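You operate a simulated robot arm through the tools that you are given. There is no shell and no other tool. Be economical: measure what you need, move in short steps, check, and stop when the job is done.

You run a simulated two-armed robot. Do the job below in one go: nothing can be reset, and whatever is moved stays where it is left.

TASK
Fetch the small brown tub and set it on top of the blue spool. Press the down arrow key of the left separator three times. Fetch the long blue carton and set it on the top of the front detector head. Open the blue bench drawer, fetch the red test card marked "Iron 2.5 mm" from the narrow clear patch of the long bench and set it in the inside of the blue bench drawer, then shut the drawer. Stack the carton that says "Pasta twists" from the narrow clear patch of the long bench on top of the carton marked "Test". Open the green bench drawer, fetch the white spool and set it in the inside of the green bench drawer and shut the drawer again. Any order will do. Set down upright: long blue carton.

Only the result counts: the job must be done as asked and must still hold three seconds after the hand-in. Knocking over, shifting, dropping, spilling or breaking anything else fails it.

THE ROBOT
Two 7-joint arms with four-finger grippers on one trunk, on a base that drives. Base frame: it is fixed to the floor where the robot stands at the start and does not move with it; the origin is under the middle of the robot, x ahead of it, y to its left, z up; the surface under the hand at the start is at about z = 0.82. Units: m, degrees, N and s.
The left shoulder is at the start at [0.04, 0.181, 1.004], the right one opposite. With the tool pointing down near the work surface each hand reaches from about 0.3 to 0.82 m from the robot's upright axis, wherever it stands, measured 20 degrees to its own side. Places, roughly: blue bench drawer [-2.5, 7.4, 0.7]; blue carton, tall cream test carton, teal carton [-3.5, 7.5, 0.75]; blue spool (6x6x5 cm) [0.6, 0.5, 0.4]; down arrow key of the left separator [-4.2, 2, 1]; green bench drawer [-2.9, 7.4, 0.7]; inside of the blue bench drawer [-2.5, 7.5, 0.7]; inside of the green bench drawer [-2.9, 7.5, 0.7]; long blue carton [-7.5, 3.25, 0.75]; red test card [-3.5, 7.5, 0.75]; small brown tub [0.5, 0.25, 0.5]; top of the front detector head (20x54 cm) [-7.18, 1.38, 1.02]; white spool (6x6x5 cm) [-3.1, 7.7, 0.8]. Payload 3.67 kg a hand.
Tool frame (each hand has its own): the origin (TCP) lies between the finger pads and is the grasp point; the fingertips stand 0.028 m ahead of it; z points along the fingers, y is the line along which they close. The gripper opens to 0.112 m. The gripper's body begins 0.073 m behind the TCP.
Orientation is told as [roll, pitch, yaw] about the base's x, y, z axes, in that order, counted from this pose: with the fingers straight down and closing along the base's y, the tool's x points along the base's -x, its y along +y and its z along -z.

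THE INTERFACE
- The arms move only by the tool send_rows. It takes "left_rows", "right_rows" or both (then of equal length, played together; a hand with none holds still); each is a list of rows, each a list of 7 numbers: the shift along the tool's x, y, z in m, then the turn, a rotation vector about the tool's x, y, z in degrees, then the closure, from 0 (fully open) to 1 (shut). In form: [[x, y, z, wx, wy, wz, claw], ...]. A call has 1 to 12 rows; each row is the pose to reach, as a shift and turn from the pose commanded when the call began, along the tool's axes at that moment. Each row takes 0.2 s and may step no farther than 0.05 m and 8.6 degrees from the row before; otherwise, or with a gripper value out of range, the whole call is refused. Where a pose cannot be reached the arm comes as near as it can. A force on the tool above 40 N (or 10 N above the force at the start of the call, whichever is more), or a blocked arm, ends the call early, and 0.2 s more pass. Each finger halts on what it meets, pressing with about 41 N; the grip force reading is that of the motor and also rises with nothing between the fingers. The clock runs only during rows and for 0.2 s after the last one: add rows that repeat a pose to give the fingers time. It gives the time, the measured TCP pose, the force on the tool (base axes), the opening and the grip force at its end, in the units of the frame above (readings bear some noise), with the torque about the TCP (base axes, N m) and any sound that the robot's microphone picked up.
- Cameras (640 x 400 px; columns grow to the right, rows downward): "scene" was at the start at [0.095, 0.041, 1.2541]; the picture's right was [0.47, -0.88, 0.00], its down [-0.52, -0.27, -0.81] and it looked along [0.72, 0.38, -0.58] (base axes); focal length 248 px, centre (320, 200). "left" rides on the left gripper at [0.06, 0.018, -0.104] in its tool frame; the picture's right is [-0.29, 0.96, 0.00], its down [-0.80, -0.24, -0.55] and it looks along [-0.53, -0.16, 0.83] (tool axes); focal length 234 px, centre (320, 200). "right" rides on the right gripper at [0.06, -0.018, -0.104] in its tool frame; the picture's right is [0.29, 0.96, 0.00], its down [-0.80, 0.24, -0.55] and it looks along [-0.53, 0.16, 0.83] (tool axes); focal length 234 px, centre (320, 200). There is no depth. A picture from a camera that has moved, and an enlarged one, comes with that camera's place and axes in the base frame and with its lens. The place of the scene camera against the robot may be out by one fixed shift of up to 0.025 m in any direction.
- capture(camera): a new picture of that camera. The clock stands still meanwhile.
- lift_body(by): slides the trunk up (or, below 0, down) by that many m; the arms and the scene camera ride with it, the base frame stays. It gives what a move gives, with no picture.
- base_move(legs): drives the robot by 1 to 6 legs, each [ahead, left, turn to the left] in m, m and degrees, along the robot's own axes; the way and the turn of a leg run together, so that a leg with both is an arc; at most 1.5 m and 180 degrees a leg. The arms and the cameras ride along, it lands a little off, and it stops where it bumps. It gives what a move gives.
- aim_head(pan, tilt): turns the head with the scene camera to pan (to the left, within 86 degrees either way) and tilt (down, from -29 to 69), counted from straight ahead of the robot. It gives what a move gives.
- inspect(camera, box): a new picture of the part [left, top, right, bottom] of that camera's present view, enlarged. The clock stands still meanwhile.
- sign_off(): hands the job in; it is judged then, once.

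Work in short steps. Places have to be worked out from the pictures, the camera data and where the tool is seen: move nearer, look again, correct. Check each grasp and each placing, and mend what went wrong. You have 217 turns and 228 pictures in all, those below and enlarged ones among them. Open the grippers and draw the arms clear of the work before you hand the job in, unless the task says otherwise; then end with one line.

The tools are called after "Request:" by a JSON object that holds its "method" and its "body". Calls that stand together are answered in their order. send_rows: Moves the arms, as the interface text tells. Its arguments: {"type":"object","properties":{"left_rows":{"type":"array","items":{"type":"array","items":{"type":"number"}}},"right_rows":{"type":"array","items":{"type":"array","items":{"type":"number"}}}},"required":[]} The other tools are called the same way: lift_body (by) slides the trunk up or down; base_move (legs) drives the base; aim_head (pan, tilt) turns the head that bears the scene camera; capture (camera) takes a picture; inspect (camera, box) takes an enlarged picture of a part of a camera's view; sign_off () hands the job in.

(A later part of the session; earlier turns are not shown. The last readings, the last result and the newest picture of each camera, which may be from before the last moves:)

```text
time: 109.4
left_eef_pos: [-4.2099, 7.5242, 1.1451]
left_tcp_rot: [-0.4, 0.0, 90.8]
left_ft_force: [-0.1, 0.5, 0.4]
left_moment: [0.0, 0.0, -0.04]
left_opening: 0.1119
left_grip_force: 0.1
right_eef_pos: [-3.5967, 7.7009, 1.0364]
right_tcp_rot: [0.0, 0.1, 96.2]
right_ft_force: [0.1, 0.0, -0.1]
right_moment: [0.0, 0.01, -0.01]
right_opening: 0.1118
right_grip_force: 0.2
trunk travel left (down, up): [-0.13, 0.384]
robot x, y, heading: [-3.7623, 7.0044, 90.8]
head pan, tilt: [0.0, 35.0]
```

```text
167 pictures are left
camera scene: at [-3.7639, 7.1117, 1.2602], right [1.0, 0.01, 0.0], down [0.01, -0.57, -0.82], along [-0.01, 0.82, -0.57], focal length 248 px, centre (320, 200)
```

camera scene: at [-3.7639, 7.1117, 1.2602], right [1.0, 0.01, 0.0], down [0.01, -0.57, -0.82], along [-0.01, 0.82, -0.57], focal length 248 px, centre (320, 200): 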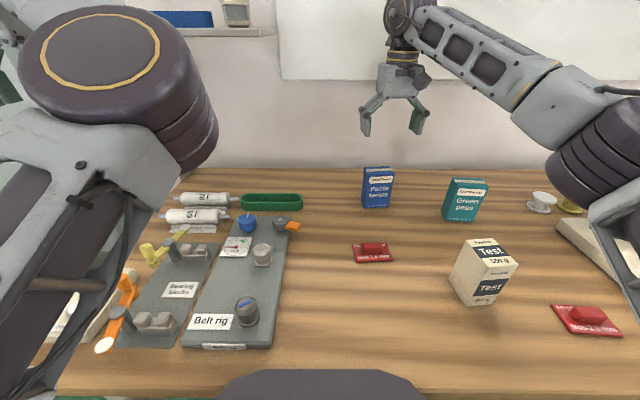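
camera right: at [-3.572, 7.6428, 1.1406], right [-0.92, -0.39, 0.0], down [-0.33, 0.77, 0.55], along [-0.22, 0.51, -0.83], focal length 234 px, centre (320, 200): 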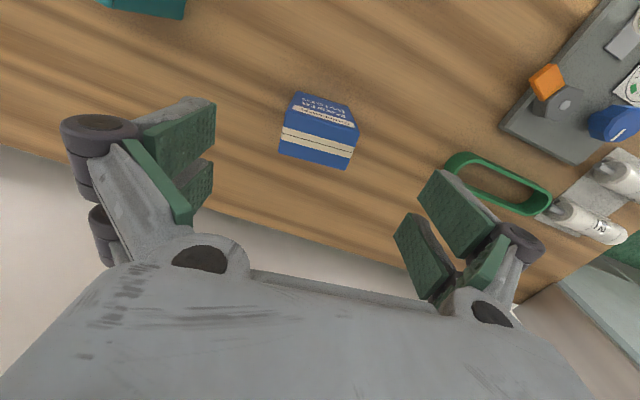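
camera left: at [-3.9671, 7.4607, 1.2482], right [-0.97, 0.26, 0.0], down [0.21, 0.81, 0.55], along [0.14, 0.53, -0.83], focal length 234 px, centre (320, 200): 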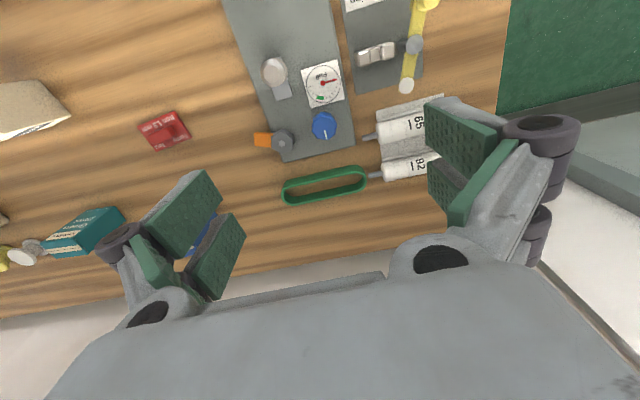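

The carton's top is centred at (-3.598, 7.708) and turned about 12°. I'll adjust the yaw, descend around it and close.

Request:
{"method": "send_rows", "body": {"right_rows": [[-0.007, 0, 0.03, 0, 0, -3, 0], [-0.007, 0, 0.06, 0, 0, -6, 0], [-0.007, 0, 0.09, 0, 0, -6, 0], [-0.007, 0, 0.113, 0, 0, -6, 0], [-0.007, 0, 0.113, 0, 0, -6, 0.3], [-0.007, 0, 0.113, 0, 0, -6, 0.6], [-0.007, 0, 0.113, 0, 0, -6, 0.6], [-0.007, 0, 0.113, 0, 0, -6, 0.6]]}}

Request:
{"method": "capture", "body": {"camera": "right"}}

```text
time: 111.2
left_eef_pos: [-4.2102, 7.5251, 1.145]
left_tcp_rot: [-0.4, 0.0, 90.9]
left_ft_force: [0.9, 0.5, 0.5]
left_moment: [-0.02, -0.01, 0.02]
left_opening: 0.112
left_grip_force: 0.1
right_eef_pos: [-3.5964, 7.7021, 0.9246]
right_tcp_rot: [0.1, 0.1, 102.2]
right_ft_force: [-1.1, 0.5, 4.6]
right_moment: [0.11, 0.18, -0.07]
right_opening: 0.0762
right_grip_force: 41.0
trunk travel left (down, up): [-0.13, 0.384]
robot x, y, heading: [-3.756, 7.004, 90.3]
head pan, tilt: [0.0, 35.0]
```

```text
166 pictures are left
camera right: at [-3.5663, 7.6484, 1.029], right [-0.87, -0.49, 0.0], down [-0.4, 0.73, 0.55], along [-0.27, 0.48, -0.83], focal length 234 px, centre (320, 200)
```

right: 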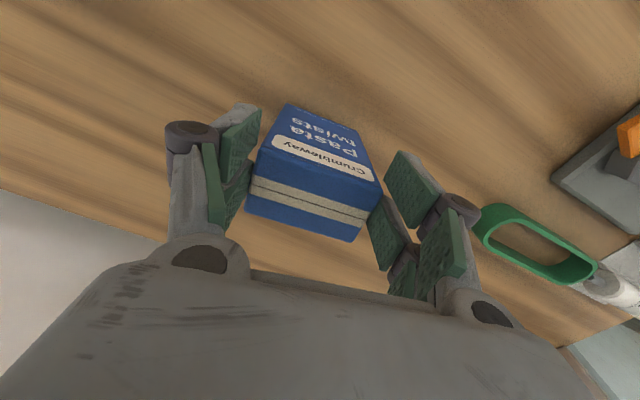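

Pasta is gripped. I'll lift it straight up 17 cm and zoom in on the Test carton from the head.

Request:
{"method": "send_rows", "body": {"right_rows": [[0, 0, -0.04, 0, 0, 0, 0.6], [0, 0, -0.085, 0, 0, 0, 0.6], [0, 0, -0.13, 0, 0, 0, 0.6], [0, 0, -0.17, 0, 0, 0, 0.6]]}}

Request:
{"method": "inspect", "body": {"camera": "scene", "box": [400, 210, 560, 330]}}

Request:
{"method": "capture", "body": {"camera": "right"}}

```text
time: 112.2
left_eef_pos: [-4.2107, 7.5233, 1.1454]
left_tcp_rot: [-0.4, -0.2, 91.0]
left_ft_force: [0.1, 0.9, 0.9]
left_moment: [-0.01, -0.04, -0.04]
left_opening: 0.1119
left_grip_force: 0.1
right_eef_pos: [-3.5955, 7.7048, 1.0953]
right_tcp_rot: [0.0, -0.1, 102.3]
right_ft_force: [0.4, -0.1, -1.4]
right_moment: [-0.05, -0.03, 0.01]
right_opening: 0.0761
right_grip_force: 40.5
trunk travel left (down, up): [-0.13, 0.384]
robot x, y, heading: [-3.7569, 7.0037, 90.4]
head pan, tilt: [0.0, 35.0]
```

```text
3.33 times, centred on (480, 270) of scene
camera zoom: at [-3.7643, 7.1106, 1.2604], right [1.0, 0.01, 0.0], down [0.01, -0.57, -0.82], along [-0.01, 0.82, -0.57], focal length 825 px, centre (-213, -33)
```

zoom: 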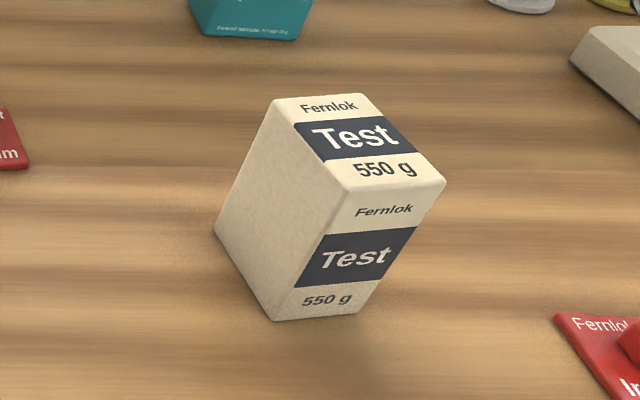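

```text
164 pictures are left
camera right: at [-3.5658, 7.6485, 1.1986], right [-0.87, -0.49, 0.0], down [-0.4, 0.73, 0.55], along [-0.27, 0.48, -0.83], focal length 234 px, centre (320, 200)
```

right: 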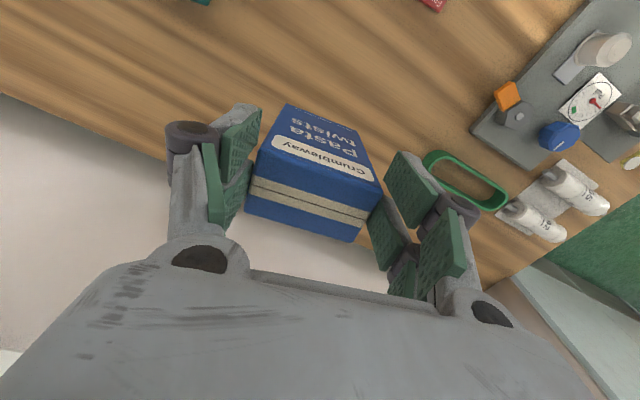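

Test's top measures about x -3.488..-3.435, y 7.39..7.456 from the head camera, with a small known bias. I'll carry Pasta above it at the same height, aligning the yaw.

Request:
{"method": "send_rows", "body": {"right_rows": [[0.04, -0.009, 0, 0, 0, 1.5, 0.6], [0.08, -0.0175, 0, 0, 0, 3, 0.6], [0.12, -0.026, 0, 0, 0, 4.5, 0.6], [0.16, -0.035, 0, 0, 0, 6, 0.6], [0.2, -0.044, 0, 0, 0, 7.5, 0.6], [0.24, -0.053, 0, 0, 0, 9, 0.6], [0.28, -0.061, 0, 0, 0, 10.5, 0.6], [0.317, -0.0696, 0, 0, 0, 11.5, 0.6], [0.317, -0.0696, 0, 0, 0, 11.5, 0.6]]}}

Request:
{"method": "inspect", "body": {"camera": "scene", "box": [360, 110, 600, 310]}}

Request:
{"method": "capture", "body": {"camera": "right"}}

```text
time: 114.2
left_eef_pos: [-4.2112, 7.5254, 1.1443]
left_tcp_rot: [-0.4, 0.0, 90.9]
left_ft_force: [0.1, -0.1, -0.9]
left_moment: [0.0, -0.03, 0.01]
left_opening: 0.1118
left_grip_force: 0.1
right_eef_pos: [-3.4616, 7.4127, 1.0951]
right_tcp_rot: [0.0, 0.1, 90.8]
right_ft_force: [1.2, -1.0, -1.9]
right_moment: [-0.03, 0.0, -0.03]
right_opening: 0.0757
right_grip_force: 41.4
trunk travel left (down, up): [-0.13, 0.384]
robot x, y, heading: [-3.7575, 7.0007, 90.6]
head pan, tilt: [0.0, 35.0]
```

```text
2.00 times, centred on (480, 210) of scene
camera zoom: at [-3.7639, 7.1126, 1.2601], right [1.0, 0.01, 0.0], down [0.01, -0.57, -0.82], along [-0.01, 0.82, -0.57], focal length 495 px, centre (0, 180)
```

zoom: 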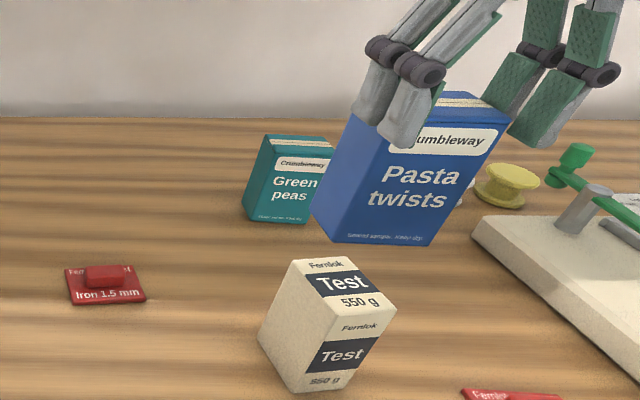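

```text
162 pictures are left
camera right: at [-3.4419, 7.3525, 1.1985], right [-0.95, -0.3, 0.0], down [-0.25, 0.79, 0.55], along [-0.17, 0.53, -0.83], focal length 234 px, centre (320, 200)
```

right: 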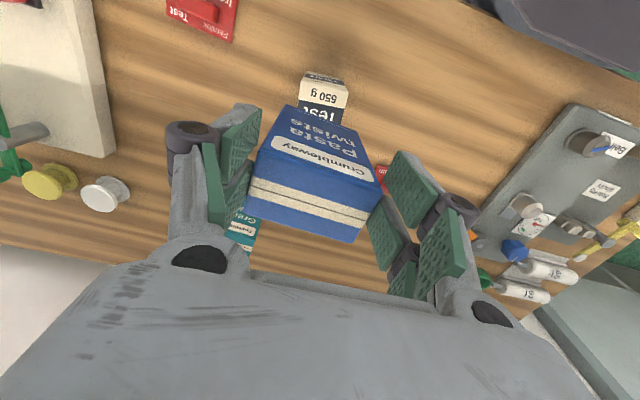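

Both cameras agree Pasta is nearly centred over Test. I'll shift 5 mm back and lower to just above the top.

Request:
{"method": "send_rows", "body": {"right_rows": [[0.005, 0, 0.015, 0, 0, 0, 0.6], [0.005, 0, 0.03, 0, 0, 0, 0.6], [0.005, 0, 0.045, 0, 0, 0, 0.6], [0.005, 0, 0.05, 0, 0, 0, 0.6]]}}

Request:
{"method": "inspect", "body": {"camera": "scene", "box": [400, 150, 580, 310]}}

```text
time: 115.2
left_eef_pos: [-4.2111, 7.5243, 1.1446]
left_tcp_rot: [-0.4, 0.1, 90.9]
left_ft_force: [-0.5, 0.8, -0.7]
left_moment: [-0.01, 0.0, -0.02]
left_opening: 0.112
left_grip_force: 0.1
right_eef_pos: [-3.4614, 7.4058, 1.0447]
right_tcp_rot: [0.0, 0.0, 90.8]
right_ft_force: [0.3, 0.3, -1.5]
right_moment: [-0.01, 0.01, 0.01]
right_opening: 0.0757
right_grip_force: 41.1
trunk travel left (down, up): [-0.13, 0.384]
robot x, y, heading: [-3.7605, 7.0045, 90.5]
head pan, tilt: [0.0, 35.0]
```

```text
2.50 times, centred on (490, 230) of scene
camera zoom: at [-3.7634, 7.1116, 1.2603], right [1.0, 0.01, 0.0], down [0.01, -0.57, -0.82], along [-0.01, 0.82, -0.57], focal length 619 px, centre (-105, 125)
```

zoom: 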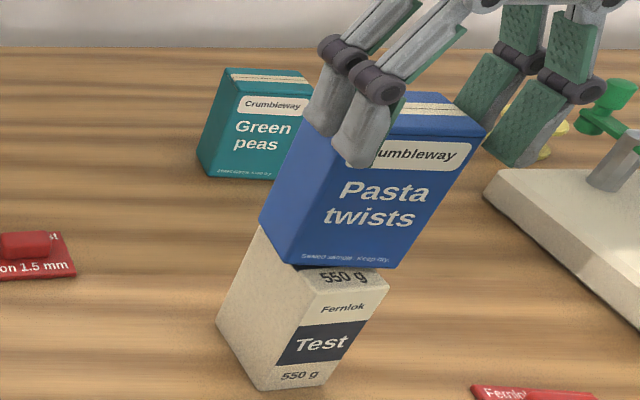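

Well aligned, with about 8 mm to go. I'll nudge it 5 mm toward me and lower slowly to contact.

Request:
{"method": "send_rows", "body": {"right_rows": [[0.005, 0, 0.003, 0, 0, 0, 0.6], [0.005, 0, 0.006, 0, 0, 0, 0.6], [0.005, 0, 0.009, 0, 0, 0, 0.6], [0.005, 0, 0.009, 0, 0, 0, 0.6]]}}

Request:
{"method": "inspect", "body": {"camera": "scene", "box": [400, 150, 580, 310]}}

```text
time: 116.2
left_eef_pos: [-4.2098, 7.5224, 1.1463]
left_tcp_rot: [-0.4, -0.3, 90.9]
left_ft_force: [0.5, -0.2, -0.4]
left_moment: [0.02, 0.01, -0.01]
left_opening: 0.1119
left_grip_force: 0.1
right_eef_pos: [-3.4623, 7.3999, 1.0375]
right_tcp_rot: [0.1, -0.2, 90.8]
right_ft_force: [2.1, 1.9, 27.1]
right_moment: [0.54, -0.05, -0.32]
right_opening: 0.0747
right_grip_force: 40.6
trunk travel left (down, up): [-0.13, 0.384]
robot x, y, heading: [-3.7561, 7.0013, 90.5]
head pan, tilt: [0.0, 35.0]
```

```text
2.50 times, centred on (490, 230) of scene
camera zoom: at [-3.7643, 7.11, 1.2605], right [1.0, 0.01, 0.0], down [0.01, -0.57, -0.82], along [-0.01, 0.82, -0.57], focal length 619 px, centre (-105, 125)
```

zoom: 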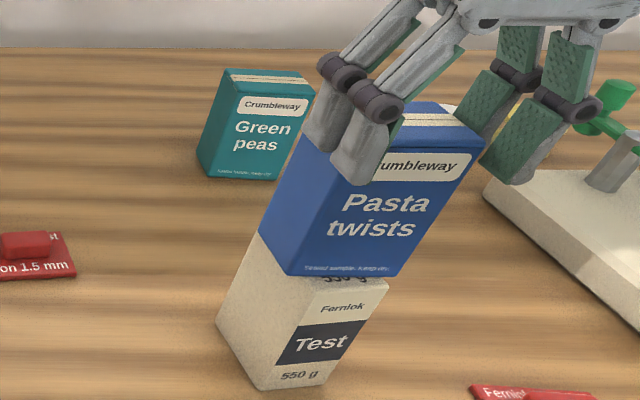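

Contact (27 N) and the alignment is good. I'll ease off, release and rise.

Request:
{"method": "send_rows", "body": {"right_rows": [[0, 0, -0.003, 0, 0, 0, 0.6], [0, 0, -0.003, 0, 0, 0, 0.4], [0, 0, -0.003, 0, 0, 0, 0.2], [0, 0, -0.003, 0, 0, 0, 0], [0, 0, -0.003, 0, 0, 0, 0], [0, 0, -0.03, 0, 0, 0, 0], [0, 0, -0.07, 0, 0, 0, 0], [0, 0, -0.11, 0, 0, 0, 0]]}}

Request:
{"method": "capture", "body": {"camera": "scene"}}

Request:
{"method": "capture", "body": {"camera": "right"}}

```text
time: 118.0
left_eef_pos: [-4.2105, 7.5224, 1.1453]
left_tcp_rot: [-0.5, -0.1, 91.0]
left_ft_force: [-0.4, -1.4, 0.8]
left_moment: [0.07, 0.0, 0.02]
left_opening: 0.1121
left_grip_force: 0.1
right_eef_pos: [-3.4616, 7.3986, 1.1448]
right_tcp_rot: [0.1, -0.1, 90.8]
right_ft_force: [-0.2, -0.9, -0.4]
right_moment: [0.0, 0.0, 0.01]
right_opening: 0.1118
right_grip_force: 0.1
trunk travel left (down, up): [-0.13, 0.384]
robot x, y, heading: [-3.7605, 7.0022, 90.2]
head pan, tilt: [0.0, 35.0]
```

```text
159 pictures are left
camera scene: at [-3.7646, 7.1097, 1.2606], right [1.0, 0.01, 0.0], down [0.01, -0.57, -0.82], along [-0.01, 0.82, -0.57], focal length 248 px, centre (320, 200)
```

scene: 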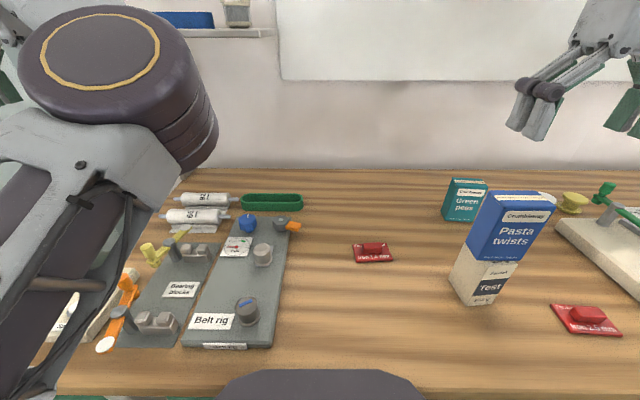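

```text
158 pictures are left
camera right: at [-3.4431, 7.3388, 1.2486], right [-0.95, -0.3, 0.0], down [-0.25, 0.79, 0.55], along [-0.17, 0.53, -0.83], focal length 234 px, centre (320, 200)
```

right: 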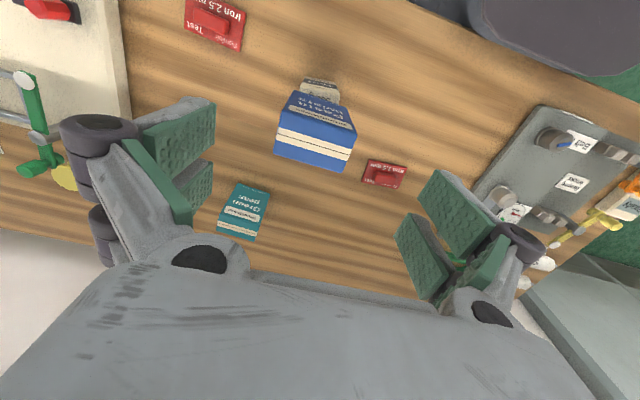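

The stack stands well. Next come the drawers: I'll back off and strafe right to face the blue drawer.

Request:
{"method": "base_move", "body": {"legs": [[-0.42, 0, 0], [0, -1.0, -0.3]]}}

Request:
{"method": "aim_head", "body": {"pan": -10, "tilt": 40}}

Request:
{"method": "capture", "body": {"camera": "scene"}}

```text
time: 125.5
left_eef_pos: [-3.2046, 7.1087, 1.1458]
left_tcp_rot: [-0.3, 0.0, 90.0]
left_ft_force: [0.0, -0.1, -0.1]
left_moment: [0.03, 0.0, -0.01]
left_opening: 0.1121
left_grip_force: 0.1
right_eef_pos: [-2.4589, 6.9754, 1.1431]
right_tcp_rot: [0.1, -0.1, 89.9]
right_ft_force: [-0.3, -0.4, -0.3]
right_moment: [-0.02, 0.01, -0.01]
right_opening: 0.112
right_grip_force: 0.1
trunk travel left (down, up): [-0.13, 0.384]
robot x, y, heading: [-2.7652, 6.584, 89.9]
head pan, tilt: [0.0, 35.0]
```

```text
time: 126.2
left_eef_pos: [-3.2066, 7.1091, 1.1436]
left_tcp_rot: [-0.3, 0.0, 90.2]
left_ft_force: [-0.6, -0.2, 0.4]
left_moment: [0.02, 0.03, -0.01]
left_opening: 0.1118
left_grip_force: 0.0
right_eef_pos: [-2.4576, 6.9746, 1.1438]
right_tcp_rot: [0.1, 0.0, 89.9]
right_ft_force: [-0.2, -0.2, -0.4]
right_moment: [-0.01, -0.02, 0.03]
right_opening: 0.1119
right_grip_force: 0.0
trunk travel left (down, up): [-0.13, 0.384]
robot x, y, heading: [-2.7603, 6.5803, 89.6]
head pan, tilt: [-10.0, 40.0]
```

```text
157 pictures are left
camera scene: at [-2.7496, 6.6854, 1.2527], right [0.98, -0.18, 0.0], down [-0.11, -0.63, -0.77], along [0.14, 0.75, -0.64], focal length 248 px, centre (320, 200)
```

scene: 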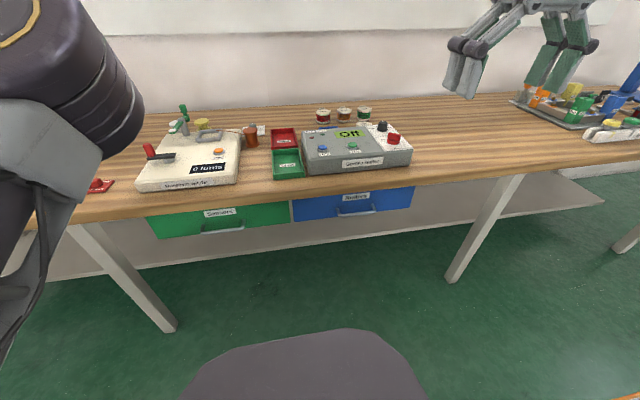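

Triangulation puts the blue handle near (-2.535, 7.21, 0.73). I'll turn the right hand so the fingers close vertically on the bar: yaw first, then tilt forward.

Request:
{"method": "send_rows", "body": {"right_rows": [[0.01, 0, 0, 0, 0, 8.2, 0], [0.02, 0, 0, 0, 0, 16.4, 0], [0.03, 0, 0, 0, 0, 24.6, 0], [0.03, 0, 0, 0, 0, 32.8, 0], [0.03, 0, 0, 0, 0, 41, 0], [0.03, 0, 0, 0, 0, 49.2, 0], [0.03, 0, 0, 0, 0, 57.4, 0], [0.03, 0, 0, 0, 0, 65.6, 0], [0.03, 0, 0, 0, 0, 73.8, 0], [0.03, 0, 0, 0, 0, 82, 0], [0.03, 0, 0, 0, 0, 90, 0]]}}

Request:
{"method": "send_rows", "body": {"right_rows": [[0, 0, 0, -8, 0, 0, 0], [0, 0, 0, -16, 0, 0, 0], [0, 0, 0, -24, 0, 0, 0], [0, 0, 0, -32, 0, 0, 0], [0, 0, 0, -40, 0, 0, 0], [0, 0, 0, -48, 0, 0, 0], [0, 0, 0, -56, 0, 0, 0], [0, 0, 0, -64, 0, 0, 0], [0, 0, 0, -70, 0, 0, 0]]}}

Request:
{"method": "capture", "body": {"camera": "right"}}

Request:
{"method": "capture", "body": {"camera": "scene"}}

```text
time: 128.7
left_eef_pos: [-3.2049, 7.1096, 1.1453]
left_tcp_rot: [-0.4, -0.1, 90.1]
left_ft_force: [0.4, -0.2, 0.7]
left_moment: [0.01, 0.02, 0.0]
left_opening: 0.112
left_grip_force: 0.1
right_eef_pos: [-2.458, 6.9442, 1.1428]
right_tcp_rot: [0.0, 0.0, -0.1]
right_ft_force: [0.5, -0.1, -0.2]
right_moment: [-0.01, 0.04, -0.05]
right_opening: 0.1119
right_grip_force: 0.1
trunk travel left (down, up): [-0.13, 0.384]
robot x, y, heading: [-2.7636, 6.5786, 89.8]
head pan, tilt: [-10.0, 40.0]
```

```text
time: 130.7
left_eef_pos: [-3.2054, 7.1076, 1.1452]
left_tcp_rot: [-0.3, 0.0, 90.1]
left_ft_force: [0.1, 0.0, 0.7]
left_moment: [0.03, -0.01, 0.01]
left_opening: 0.1121
left_grip_force: 0.1
right_eef_pos: [-2.4462, 6.9682, 1.1906]
right_tcp_rot: [70.0, 0.2, 0.0]
right_ft_force: [0.0, -0.1, 0.0]
right_moment: [-0.02, -0.01, 0.0]
right_opening: 0.112
right_grip_force: 0.1
right hand out of reach, approached as far as the arm can: row 8, 9
trunk travel left (down, up): [-0.13, 0.384]
robot x, y, heading: [-2.761, 6.5812, 89.6]
head pan, tilt: [-10.0, 40.0]
```

```text
156 pictures are left
camera right: at [-2.5065, 6.8643, 1.2085], right [-0.29, 0.33, 0.9], down [0.8, -0.44, 0.41], along [0.53, 0.84, -0.13], focal length 234 px, centre (320, 200)
```

right: 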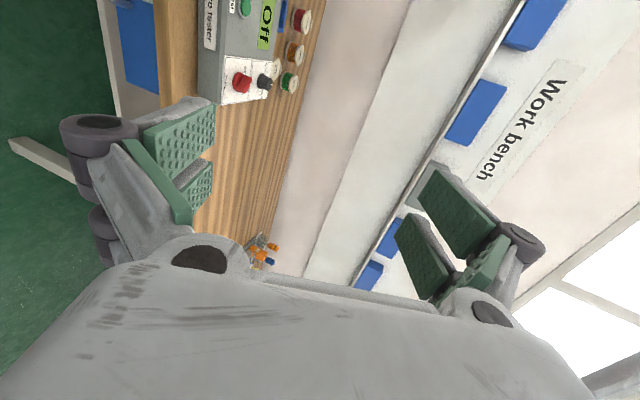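

```text
155 pictures are left
camera scene: at [-2.7492, 6.6846, 1.2528], right [0.98, -0.18, 0.0], down [-0.12, -0.63, -0.77], along [0.14, 0.75, -0.64], focal length 248 px, centre (320, 200)
```

scene: 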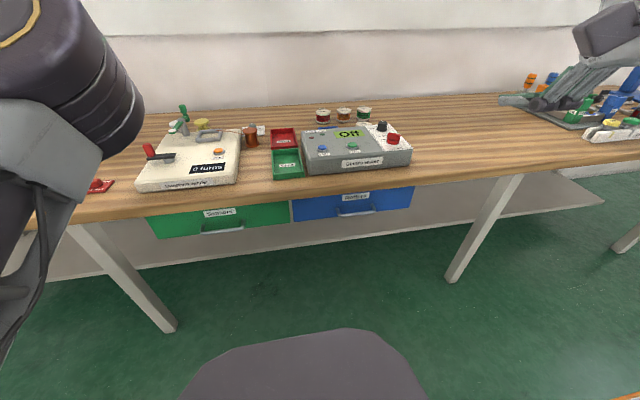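

Orientation reached. I'll lower the hand in front of the blue handle to about (-2.535, 7.02, 0.76).

Request:
{"method": "send_rows", "body": {"right_rows": [[0.009, -0.039, 0.02, 0, 0, 0, 0], [0.018, -0.078, 0.039, 0, 0, 0, 0], [0.027, -0.116, 0.058, 0, 0, 0, 0], [0.036, -0.155, 0.078, 0, 0, 0, 0], [0.045, -0.194, 0.097, 0, 0, 0, 0], [0.053, -0.232, 0.116, 0, 0, 0, 0], [0.062, -0.271, 0.136, 0, 0, 0, 0], [0.071, -0.31, 0.155, 0, 0, 0, 0], [0.08, -0.348, 0.175, 0, 0, 0, 0], [0.089, -0.387, 0.194, 0, 0, 0, 0]]}}

Request:
{"method": "capture", "body": {"camera": "right"}}

Request:
{"method": "capture", "body": {"camera": "scene"}}

```text
time: 132.8
left_eef_pos: [-3.2056, 7.1086, 1.1462]
left_tcp_rot: [-0.4, 0.0, 90.1]
left_ft_force: [-0.1, -0.6, -0.1]
left_moment: [0.0, -0.01, -0.02]
left_opening: 0.112
left_grip_force: 0.0
right_eef_pos: [-2.5045, 7.1259, 0.9044]
right_tcp_rot: [70.0, 0.2, 0.0]
right_ft_force: [0.3, 0.4, -0.6]
right_moment: [0.01, 0.01, 0.02]
right_opening: 0.1119
right_grip_force: 0.1
right hand out of reach, approached as far as the arm can: row 1, 2, 3, 4, 5, 6, 7, 8, 9, 10
trunk travel left (down, up): [-0.13, 0.384]
robot x, y, heading: [-2.7623, 6.5792, 89.9]
head pan, tilt: [-10.0, 40.0]
```

```text
154 pictures are left
camera right: at [-2.5645, 7.021, 0.9235], right [-0.29, 0.33, 0.9], down [0.8, -0.44, 0.41], along [0.53, 0.84, -0.14], focal length 234 px, centre (320, 200)
```

right: 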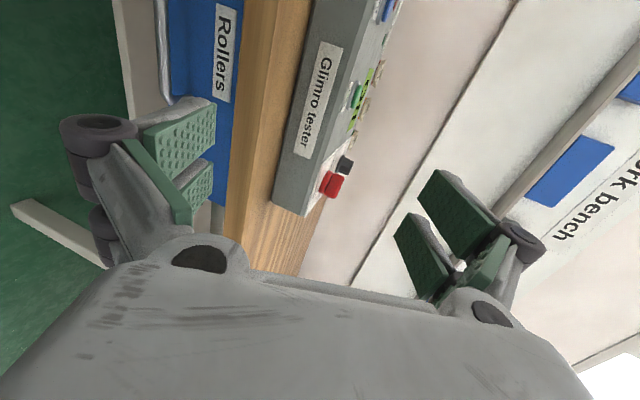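

```text
153 pictures are left
camera scene: at [-2.7493, 6.6851, 1.2527], right [0.98, -0.18, 0.0], down [-0.11, -0.63, -0.77], along [0.14, 0.75, -0.64], focal length 248 px, centre (320, 200)
```

scene: 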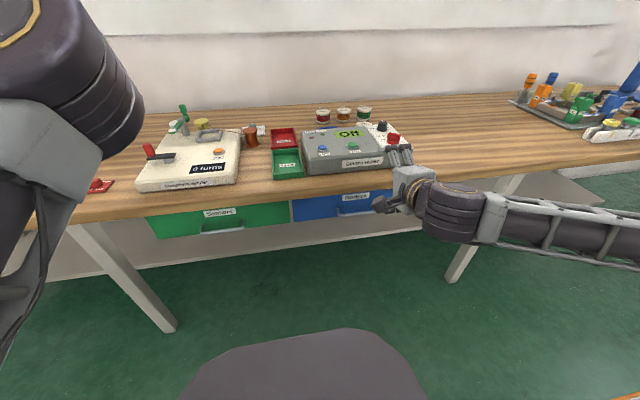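

The wrist runs into its limit this close in. I'll back the base off and lower the trunk, so the arm can reach further forward.

Request:
{"method": "base_move", "body": {"legs": [[-0.25, 0, 0]]}}

Request:
{"method": "lift_body", "body": {"by": -0.125}}

Request:
{"method": "send_rows", "body": {"right_rows": [[0.005, 0, 0.04, 0, 0, 0, 0], [0.01, 0, 0.08, 0, 0, 0, 0], [0.015, 0, 0.12, 0, 0, 0, 0], [0.02, 0, 0.14, 0, 0, 0, 0]]}}

Request:
{"method": "capture", "body": {"camera": "right"}}

Request:
{"method": "capture", "body": {"camera": "scene"}}

```text
time: 134.7
left_eef_pos: [-3.2037, 6.8594, 1.145]
left_tcp_rot: [-0.3, 0.0, 89.7]
left_ft_force: [0.1, 0.0, 0.1]
left_moment: [0.06, -0.01, -0.02]
left_opening: 0.1121
left_grip_force: 0.1
right_eef_pos: [-2.5028, 6.8718, 0.9061]
right_tcp_rot: [70.0, 0.2, -0.3]
right_ft_force: [0.3, -0.9, 0.5]
right_moment: [0.02, -0.02, -0.01]
right_opening: 0.1123
right_grip_force: 0.1
trunk travel left (down, up): [-0.13, 0.384]
robot x, y, heading: [-2.7635, 6.3324, 89.4]
head pan, tilt: [-10.0, 40.0]
```

```text
time: 136.2
left_eef_pos: [-3.2048, 6.8597, 1.0208]
left_tcp_rot: [-0.4, -0.1, 89.9]
left_ft_force: [0.2, -0.4, -0.4]
left_moment: [-0.02, 0.02, -0.01]
left_opening: 0.1119
left_grip_force: 0.0
right_eef_pos: [-2.5023, 6.8721, 0.7812]
right_tcp_rot: [70.0, 0.1, -0.4]
right_ft_force: [-0.1, 0.3, -0.4]
right_moment: [-0.03, -0.01, -0.01]
right_opening: 0.1121
right_grip_force: 0.0
trunk travel left (down, up): [-0.005, 0.509]
robot x, y, heading: [-2.7659, 6.3276, 89.4]
head pan, tilt: [-10.0, 40.0]
```

```text
time: 137.2
left_eef_pos: [-3.2041, 6.8591, 1.0231]
left_tcp_rot: [-0.4, -0.1, 89.7]
left_ft_force: [0.7, -0.3, 0.4]
left_moment: [0.04, 0.02, 0.02]
left_opening: 0.1118
left_grip_force: 0.1
right_eef_pos: [-2.4983, 6.9911, 0.7495]
right_tcp_rot: [69.2, 0.1, 0.2]
right_ft_force: [0.2, -0.3, -3.1]
right_moment: [0.32, 0.0, 0.03]
right_opening: 0.1121
right_grip_force: 0.1
right hand out of reach, approached as far as the arm can: row 1, 2, 3, 4
trunk travel left (down, up): [-0.005, 0.509]
robot x, y, heading: [-2.763, 6.3338, 89.3]
head pan, tilt: [-10.0, 40.0]
```

```text
152 pictures are left
camera right: at [-2.5566, 6.8864, 0.7704], right [-0.29, 0.34, 0.9], down [0.8, -0.43, 0.42], along [0.53, 0.84, -0.15], focal length 234 px, centre (320, 200)
```

right: 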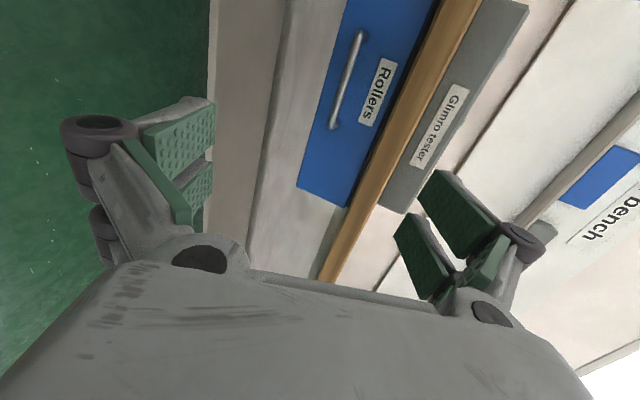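

```text
151 pictures are left
camera scene: at [-2.7502, 6.434, 1.1283], right [0.98, -0.18, 0.0], down [-0.12, -0.63, -0.77], along [0.14, 0.75, -0.64], focal length 248 px, centre (320, 200)
```

scene: 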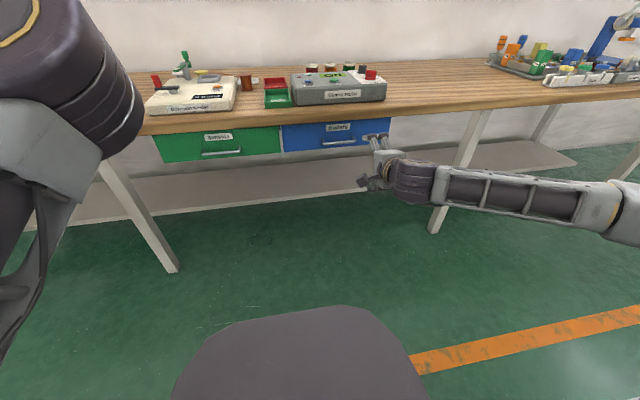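

The bar is clearly visible now at about (-2.53, 7.20, 0.70). I'll lower the hand about 5 cm to bar height, and will use the base to drive it onto the bar.

Request:
{"method": "send_rows", "body": {"right_rows": [[0, -0.024, 0.008, 0, 0, 0, 0], [0, -0.047, 0.017, 0, 0, 0, 0], [0, -0.047, 0.017, 0, 0, 0, 0]]}}

Request:
{"method": "capture", "body": {"camera": "right"}}

```text
time: 138.1
left_eef_pos: [-3.204, 6.8601, 1.0207]
left_tcp_rot: [-0.4, 0.1, 89.8]
left_ft_force: [-0.6, 0.3, 0.8]
left_moment: [0.03, 0.02, 0.0]
left_opening: 0.112
left_grip_force: 0.0
right_eef_pos: [-2.4986, 6.991, 0.7526]
right_tcp_rot: [69.4, 0.3, 0.2]
right_ft_force: [0.0, 0.1, 0.1]
right_moment: [0.03, -0.04, -0.01]
right_opening: 0.1119
right_grip_force: 0.1
right hand out of reach, approached as far as the arm can: row 1, 2, 3
trunk travel left (down, up): [-0.005, 0.509]
robot x, y, heading: [-2.7646, 6.3337, 89.6]
head pan, tilt: [-10.0, 40.0]
```

```text
150 pictures are left
camera right: at [-2.5571, 6.8871, 0.7725], right [-0.29, 0.34, 0.9], down [0.8, -0.43, 0.42], along [0.53, 0.84, -0.15], focal length 234 px, centre (320, 200)
```

right: 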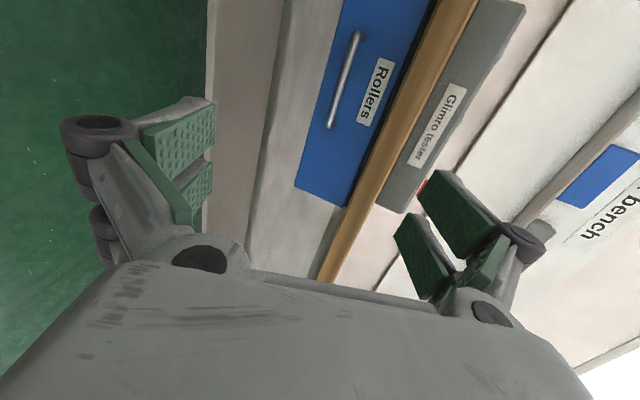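

A joint limit again. Yawing the hand about 30° to the left eases the wrist, and the bar can still be gripped obliquely. I'll do that, then lower.

Request:
{"method": "send_rows", "body": {"right_rows": [[0, 0, 0, 0, 7, -2.6, 0], [0, 0, 0, 0, 14, -5.1, 0], [0, 0, 0, 0, 21, -7.7, 0], [0, 0, 0, 0, 28.2, -10.3, 0], [0, -0.024, 0.008, 0, 28.2, -10.3, 0], [0, -0.047, 0.017, 0, 28.2, -10.3, 0], [0, -0.047, 0.017, 0, 28.2, -10.3, 0]]}}

Request:
{"method": "capture", "body": {"camera": "right"}}

Request:
{"method": "capture", "body": {"camera": "scene"}}

```text
time: 139.7
left_eef_pos: [-3.2052, 6.8601, 1.021]
left_tcp_rot: [-0.4, 0.0, 89.8]
left_ft_force: [-0.6, 0.7, 0.3]
left_moment: [0.01, -0.03, -0.01]
left_opening: 0.1119
left_grip_force: 0.0
right_eef_pos: [-2.4975, 6.9882, 0.7022]
right_tcp_rot: [70.0, 0.0, 29.7]
right_ft_force: [0.1, 0.2, 0.0]
right_moment: [0.02, 0.03, -0.01]
right_opening: 0.112
right_grip_force: 0.0
trunk travel left (down, up): [-0.005, 0.509]
robot x, y, heading: [-2.7651, 6.3312, 89.6]
head pan, tilt: [-10.0, 40.0]
```

```text
149 pictures are left
camera right: at [-2.4983, 6.8681, 0.7206], right [-0.41, 0.14, 0.9], down [0.91, 0.01, 0.41], along [0.05, 0.99, -0.13], focal length 234 px, centre (320, 200)
```

right: 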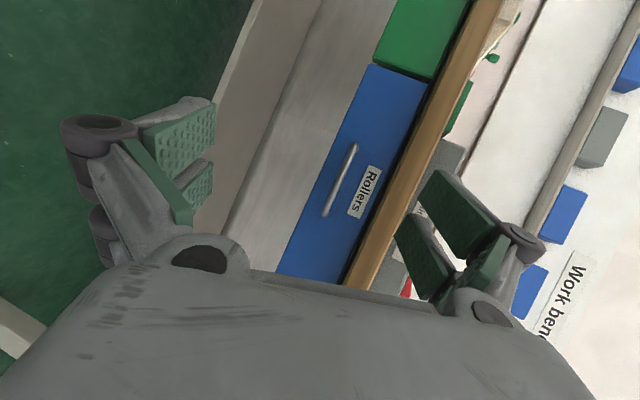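

```text
148 pictures are left
camera scene: at [-2.7509, 6.4346, 1.1285], right [0.98, -0.18, 0.0], down [-0.12, -0.63, -0.77], along [0.14, 0.75, -0.64], focal length 248 px, centre (320, 200)
```

scene: 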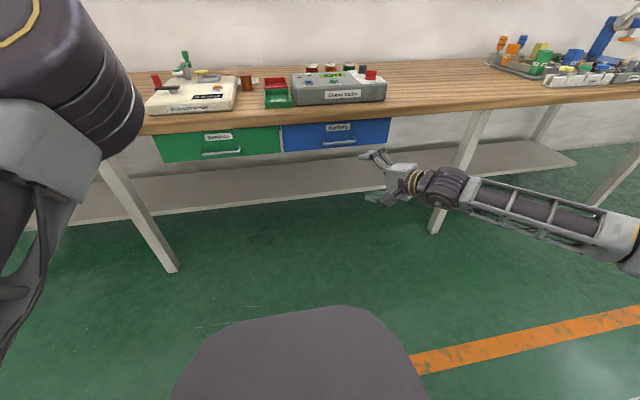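

The pose is reached and the bar is straight ahead. I'll drive forward 12 cm and re-triangulate.

Request:
{"method": "base_move", "body": {"legs": [[0.12, 0, 0]]}}

Request:
{"method": "capture", "body": {"camera": "right"}}

```text
time: 140.9
left_eef_pos: [-3.2055, 6.9818, 1.0192]
left_tcp_rot: [-0.4, 0.1, 89.8]
left_ft_force: [0.6, 0.7, -0.7]
left_moment: [-0.07, 0.0, -0.02]
left_opening: 0.1121
left_grip_force: 0.1
right_eef_pos: [-2.4987, 7.1107, 0.7013]
right_tcp_rot: [70.0, 0.1, 29.8]
right_ft_force: [0.1, -0.6, 0.2]
right_moment: [-0.01, 0.01, 0.0]
right_opening: 0.1119
right_grip_force: 0.1
trunk travel left (down, up): [-0.005, 0.509]
robot x, y, heading: [-2.7592, 6.4498, 89.0]
head pan, tilt: [-10.0, 40.0]
```

```text
147 pictures are left
camera right: at [-2.4986, 6.9906, 0.7197], right [-0.41, 0.14, 0.9], down [0.91, 0.02, 0.41], along [0.04, 0.99, -0.14], focal length 234 px, centre (320, 200)
```

right: 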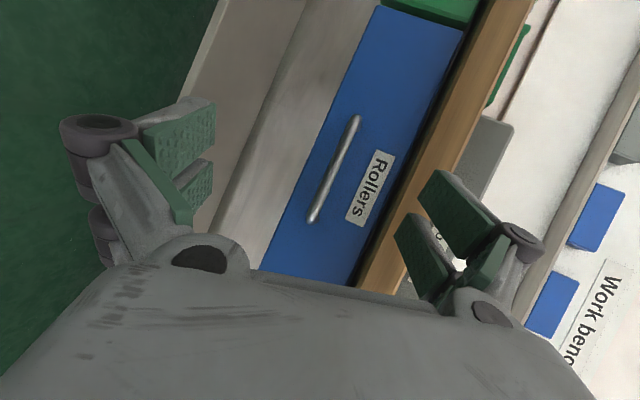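

The apparent bar length gives the bar at (-2.522, 7.207, 0.690). I'll close the fingers partway and move in so the bar lies between them.

Request:
{"method": "send_rows", "body": {"right_rows": [[-0.007, 0.006, 0.02, 0, 0, 0, 0.3], [-0.014, 0.011, 0.041, 0, 0, 0, 0.55], [-0.02, 0.016, 0.061, 0, 0, 0, 0.55], [-0.027, 0.021, 0.079, 0, 0, 0, 0.55]]}}

Request:
{"method": "capture", "body": {"camera": "right"}}

```text
time: 141.9
left_eef_pos: [-3.2045, 6.9805, 1.0198]
left_tcp_rot: [-0.4, 0.0, 90.0]
left_ft_force: [0.2, 0.6, 0.3]
left_moment: [-0.01, 0.01, 0.02]
left_opening: 0.112
left_grip_force: 0.1
right_eef_pos: [-2.5159, 7.1967, 0.6927]
right_tcp_rot: [69.9, 0.0, 29.8]
right_ft_force: [-0.2, 0.4, 0.3]
right_moment: [-0.02, 0.0, 0.0]
right_opening: 0.0507
right_grip_force: 0.0
trunk travel left (down, up): [-0.005, 0.509]
robot x, y, heading: [-2.7622, 6.4535, 89.5]
head pan, tilt: [-10.0, 40.0]
```

```text
146 pictures are left
camera right: at [-2.5155, 7.0756, 0.712], right [-0.41, 0.14, 0.9], down [0.91, 0.02, 0.42], along [0.04, 0.99, -0.14], focal length 234 px, centre (320, 200)
```

right: 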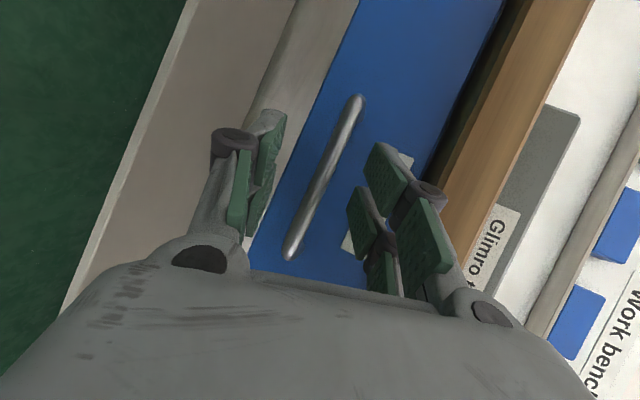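

The bar is between the fingers, near the tips. I'll go 8 mm further in and close.

Request:
{"method": "send_rows", "body": {"right_rows": [[-0.004, 0.002, 0.007, 0, 0, 0, 0.55], [-0.004, 0.002, 0.007, 0, 0, 0, 0.75], [-0.004, 0.002, 0.007, 0, 0, 0, 0.95], [-0.004, 0.002, 0.007, 0, 0, 0, 1], [-0.004, 0.002, 0.007, 0, 0, 0, 1], [-0.004, 0.002, 0.007, 0, 0, 0, 1]]}}

Request:
{"method": "capture", "body": {"camera": "right"}}

```text
time: 143.3
left_eef_pos: [-3.2042, 6.9808, 1.0207]
left_tcp_rot: [-0.3, 0.0, 90.0]
left_ft_force: [0.9, 0.3, 0.3]
left_moment: [0.04, -0.01, -0.01]
left_opening: 0.1124
left_grip_force: 0.0
right_eef_pos: [-2.515, 7.2037, 0.6928]
right_tcp_rot: [70.0, 0.1, 29.8]
right_ft_force: [0.9, 0.0, -0.2]
right_moment: [-0.06, 0.32, -0.28]
right_opening: 0.0127
right_grip_force: 45.2
trunk travel left (down, up): [-0.005, 0.509]
robot x, y, heading: [-2.7642, 6.4507, 89.6]
head pan, tilt: [-10.0, 40.0]
```

```text
145 pictures are left
camera right: at [-2.515, 7.0833, 0.7121], right [-0.41, 0.14, 0.9], down [0.91, 0.02, 0.41], along [0.04, 0.99, -0.14], focal length 234 px, centre (320, 200)
```

right: 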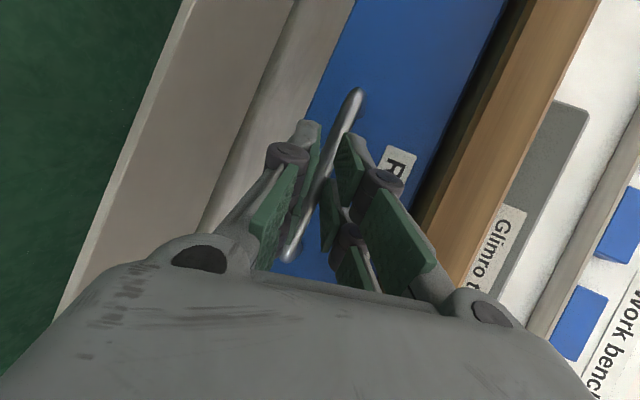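

The bar is gripped (1.3 cm). I'll pull the drawer open by backing the base 22 cm.

Request:
{"method": "base_move", "body": {"legs": [[-0.22, 0, 0]]}}

Request:
{"method": "capture", "body": {"camera": "scene"}}

```text
time: 145.0
left_eef_pos: [-3.2048, 6.7637, 1.0219]
left_tcp_rot: [-0.4, -0.1, 89.9]
left_ft_force: [-0.8, -0.4, 0.3]
left_moment: [0.01, 0.04, -0.04]
left_opening: 0.1117
left_grip_force: 0.1
right_eef_pos: [-2.515, 6.9852, 0.692]
right_tcp_rot: [70.0, 0.1, 29.7]
right_ft_force: [5.1, 0.0, 0.2]
right_moment: [-0.05, 0.31, -0.6]
right_opening: 0.0125
right_grip_force: 45.3
trunk travel left (down, up): [-0.005, 0.509]
robot x, y, heading: [-2.763, 6.2303, 89.3]
head pan, tilt: [-10.0, 40.0]
```

```text
144 pictures are left
camera scene: at [-2.7512, 6.3375, 1.1285], right [0.98, -0.18, 0.0], down [-0.12, -0.63, -0.77], along [0.14, 0.75, -0.64], focal length 248 px, centre (320, 200)
```

scene: 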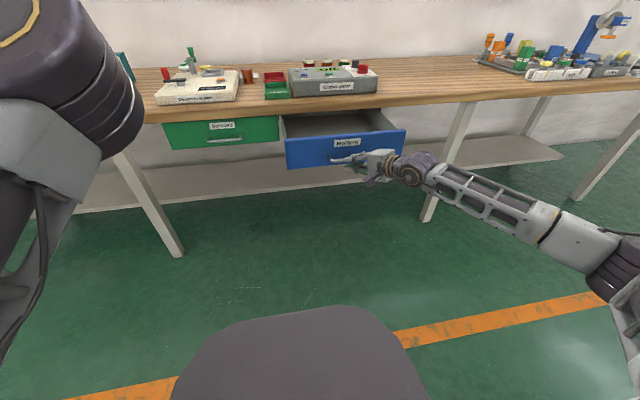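

The drawer is open about 22 cm and empty. I'll release the bar, back the fingers off, then raise the hand.

Request:
{"method": "send_rows", "body": {"right_rows": [[0, 0, 0, 0, 0, 0, 0.8], [0, 0, 0, 0, 0, 0, 0.6], [0, 0, 0, 0, 0, 0, 0.5], [0, 0, 0, 0, 0, 0, 0.5], [0, 0, -0.04, 0, 0, 0, 0.5], [0, 0, -0.08, 0, 0, 0, 0.5], [0, 0, -0.12, 0, 0, 0, 0.5]]}}

Request:
{"method": "lift_body", "body": {"by": 0.25}}

Request:
{"method": "send_rows", "body": {"right_rows": [[0, 0, 0, 8, 0, 0, 0.5], [0, 0, 0, 16, 0, 0, 0.5], [0, 0, 0, 24, 0, 0, 0.5], [0, 0, 0, 32, 0, 0, 0.5], [0, 0, 0, 40, 0, 0, 0.5], [0, 0, 0, 48, 0, 0, 0.5], [0, 0, 0, 56, 0, 0, 0.5], [0, 0, 0, 64, 0, 0, 0.5], [0, 0, 0, 70, 0, 0, 0.5]]}}

Request:
{"method": "capture", "body": {"camera": "scene"}}

```text
time: 146.6
left_eef_pos: [-3.207, 6.7636, 1.0206]
left_tcp_rot: [-0.5, -0.1, 89.8]
left_ft_force: [-0.4, -0.4, 0.2]
left_moment: [0.03, -0.01, -0.02]
left_opening: 0.112
left_grip_force: 0.1
right_eef_pos: [-2.4631, 6.8886, 0.7302]
right_tcp_rot: [70.0, 0.0, 29.6]
right_ft_force: [-0.5, -0.6, 0.3]
right_moment: [0.0, 0.0, -0.04]
right_opening: 0.056
right_grip_force: 0.1
trunk travel left (down, up): [-0.005, 0.509]
robot x, y, heading: [-2.762, 6.2356, 89.2]
head pan, tilt: [-10.0, 40.0]
```

```text
time: 149.2
left_eef_pos: [-3.2051, 6.7641, 1.2701]
left_tcp_rot: [-0.5, 0.1, 89.8]
left_ft_force: [-1.2, -0.1, -0.3]
left_moment: [-0.01, 0.01, 0.02]
left_opening: 0.1117
left_grip_force: 0.1
right_eef_pos: [-2.4621, 6.8887, 0.9795]
right_tcp_rot: [69.9, 0.0, 29.8]
right_ft_force: [0.0, 0.1, -0.1]
right_moment: [0.01, 0.0, -0.05]
right_opening: 0.0559
right_grip_force: 0.2
trunk travel left (down, up): [-0.255, 0.259]
robot x, y, heading: [-2.7664, 6.2346, 89.3]
head pan, tilt: [-10.0, 40.0]
```

```text
time: 151.2
left_eef_pos: [-3.2068, 6.7639, 1.2693]
left_tcp_rot: [-0.4, 0.0, 89.8]
left_ft_force: [0.0, 0.0, 0.3]
left_moment: [0.03, 0.0, 0.01]
left_opening: 0.1118
left_grip_force: 0.0
right_eef_pos: [-2.4607, 6.8888, 0.9796]
right_tcp_rot: [-0.2, 0.0, 29.8]
right_ft_force: [-0.4, 0.1, -1.0]
right_moment: [-0.03, -0.01, 0.05]
right_opening: 0.056
right_grip_force: 0.1
trunk travel left (down, up): [-0.255, 0.259]
robot x, y, heading: [-2.7642, 6.2324, 89.4]
head pan, tilt: [-10.0, 40.0]
```

```text
143 pictures are left
camera scene: at [-2.7523, 6.3386, 1.378], right [0.98, -0.18, 0.0], down [-0.12, -0.63, -0.77], along [0.14, 0.75, -0.64], focal length 248 px, centre (320, 200)
```

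scene: 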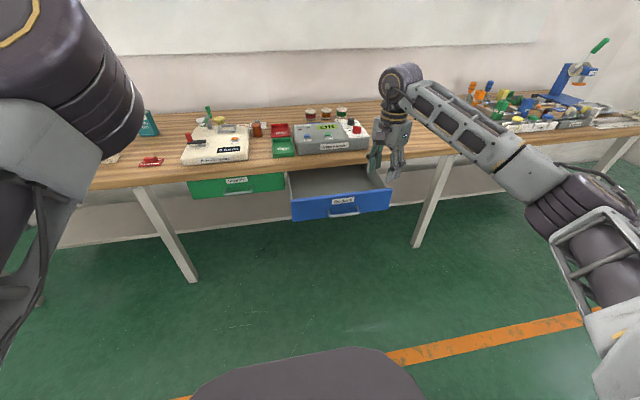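

The drawer stays open. I'll raise the hand with yaw to 0, then drive over to the Iron 2.5 mm card.

Request:
{"method": "send_rows", "body": {"right_rows": [[0, 0, -0.025, 0, 0, 7.5, 0.2], [0, 0, -0.05, 0, 0, 15, 0], [0, 0, -0.075, 0, 0, 22.5, 0], [0, 0, -0.1, 0, 0, 29.8, 0]]}}

Request:
{"method": "base_move", "body": {"legs": [[0, 0.8, 0.5], [0.33, 0, 0]]}}

Request:
{"method": "capture", "body": {"camera": "right"}}

Request:
{"method": "aim_head", "body": {"pan": -10, "tilt": 45}}

Request:
{"method": "capture", "body": {"camera": "scene"}}

```text
time: 152.2
left_eef_pos: [-3.2059, 6.7631, 1.2697]
left_tcp_rot: [-0.3, 0.2, 89.8]
left_ft_force: [-0.6, -1.1, 0.4]
left_moment: [-0.01, -0.03, 0.02]
left_opening: 0.1121
left_grip_force: 0.1
right_eef_pos: [-2.4626, 6.8891, 1.0794]
right_tcp_rot: [-0.2, 0.0, -0.2]
right_ft_force: [0.3, -0.9, 0.8]
right_moment: [-0.03, 0.01, 0.02]
right_opening: 0.1119
right_grip_force: 0.1
trunk travel left (down, up): [-0.255, 0.259]
robot x, y, heading: [-2.7675, 6.2386, 89.3]
head pan, tilt: [-10.0, 40.0]
```

```text
time: 158.4
left_eef_pos: [-4.0106, 7.0784, 1.2699]
left_tcp_rot: [-0.4, -0.1, 91.7]
left_ft_force: [0.3, -0.2, -0.5]
left_moment: [-0.01, -0.01, 0.01]
left_opening: 0.1122
left_grip_force: 0.1
right_eef_pos: [-3.2715, 7.2284, 1.0802]
right_tcp_rot: [-0.2, 0.0, 1.8]
right_ft_force: [0.1, -0.2, -1.2]
right_moment: [-0.03, 0.03, 0.02]
right_opening: 0.112
right_grip_force: 0.1
trunk travel left (down, up): [-0.255, 0.259]
robot x, y, heading: [-3.5493, 6.565, 91.6]
head pan, tilt: [-10.0, 40.0]
```

```text
142 pictures are left
camera right: at [-3.3302, 7.2082, 1.1834], right [-0.32, 0.95, 0.0], down [0.79, 0.26, 0.55], along [0.53, 0.17, -0.83], focal length 234 px, centre (320, 200)
```

right: 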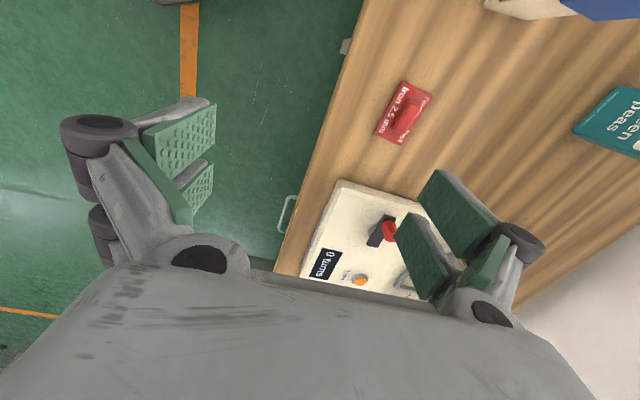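

```text
time: 159.0
left_eef_pos: [-4.0107, 7.0791, 1.2709]
left_tcp_rot: [-0.3, 0.0, 91.8]
left_ft_force: [0.3, 0.2, -1.4]
left_moment: [-0.02, -0.02, 0.01]
left_opening: 0.1119
left_grip_force: 0.0
right_eef_pos: [-3.271, 7.2286, 1.0795]
right_tcp_rot: [-0.1, 0.0, 1.7]
right_ft_force: [0.9, 0.0, 0.4]
right_moment: [-0.03, 0.01, 0.01]
right_opening: 0.112
right_grip_force: 0.1
trunk travel left (down, up): [-0.255, 0.259]
robot x, y, heading: [-3.5509, 6.5634, 91.5]
head pan, tilt: [-10.0, 45.0]
```

```text
141 pictures are left
camera scene: at [-3.5433, 6.6658, 1.3708], right [0.99, -0.15, 0.0], down [-0.11, -0.7, -0.71], along [0.11, 0.7, -0.71], focal length 248 px, centre (320, 200)
```

scene: 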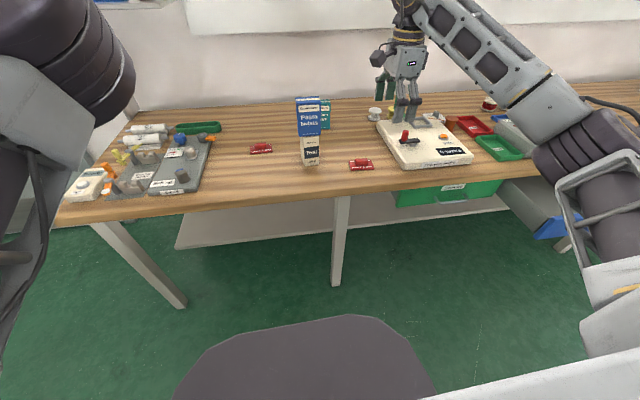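

The card lies along x, centred at (-3.283, 7.356). I'll move the hand above its block at z≈0.91 and check.

Request:
{"method": "send_rows", "body": {"right_rows": [[0.003, 0.043, 0, 0, 0, 0.5, 0.2], [0.006, 0.086, 0, 0, 0, 1, 0.4], [0.009, 0.128, 0.01, 0, 0, 1.7, 0.4], [0.009, 0.128, 0.06, 0, 0, 1.7, 0.4], [0.009, 0.128, 0.11, 0, 0, 1.7, 0.4], [0.009, 0.128, 0.16, 0, 0, 1.7, 0.4], [0.009, 0.128, 0.17, 0, 0, 1.7, 0.4]]}}

Request:
{"method": "capture", "body": {"camera": "right"}}

```text
time: 160.6
left_eef_pos: [-4.0086, 7.0799, 1.2702]
left_tcp_rot: [-0.3, 0.0, 91.7]
left_ft_force: [-0.2, 0.7, 0.6]
left_moment: [0.01, -0.01, 0.03]
left_opening: 0.1121
left_grip_force: 0.2
right_eef_pos: [-3.2799, 7.355, 0.9119]
right_tcp_rot: [0.0, 0.2, 0.0]
right_ft_force: [-0.4, 0.1, -0.5]
right_moment: [0.03, 0.0, 0.02]
right_opening: 0.0674
right_grip_force: 0.1
right hand out of reach, approached as far as the arm can: row 3
trunk travel left (down, up): [-0.255, 0.259]
robot x, y, heading: [-3.5493, 6.5659, 91.2]
head pan, tilt: [-10.0, 45.0]
```

```text
140 pictures are left
camera right: at [-3.3394, 7.3365, 1.0144], right [-0.29, 0.96, 0.0], down [0.8, 0.24, 0.55], along [0.53, 0.16, -0.83], focal length 234 px, centre (320, 200)
```

right: 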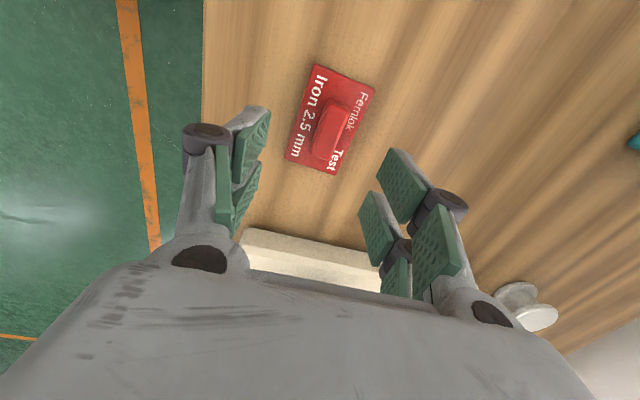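

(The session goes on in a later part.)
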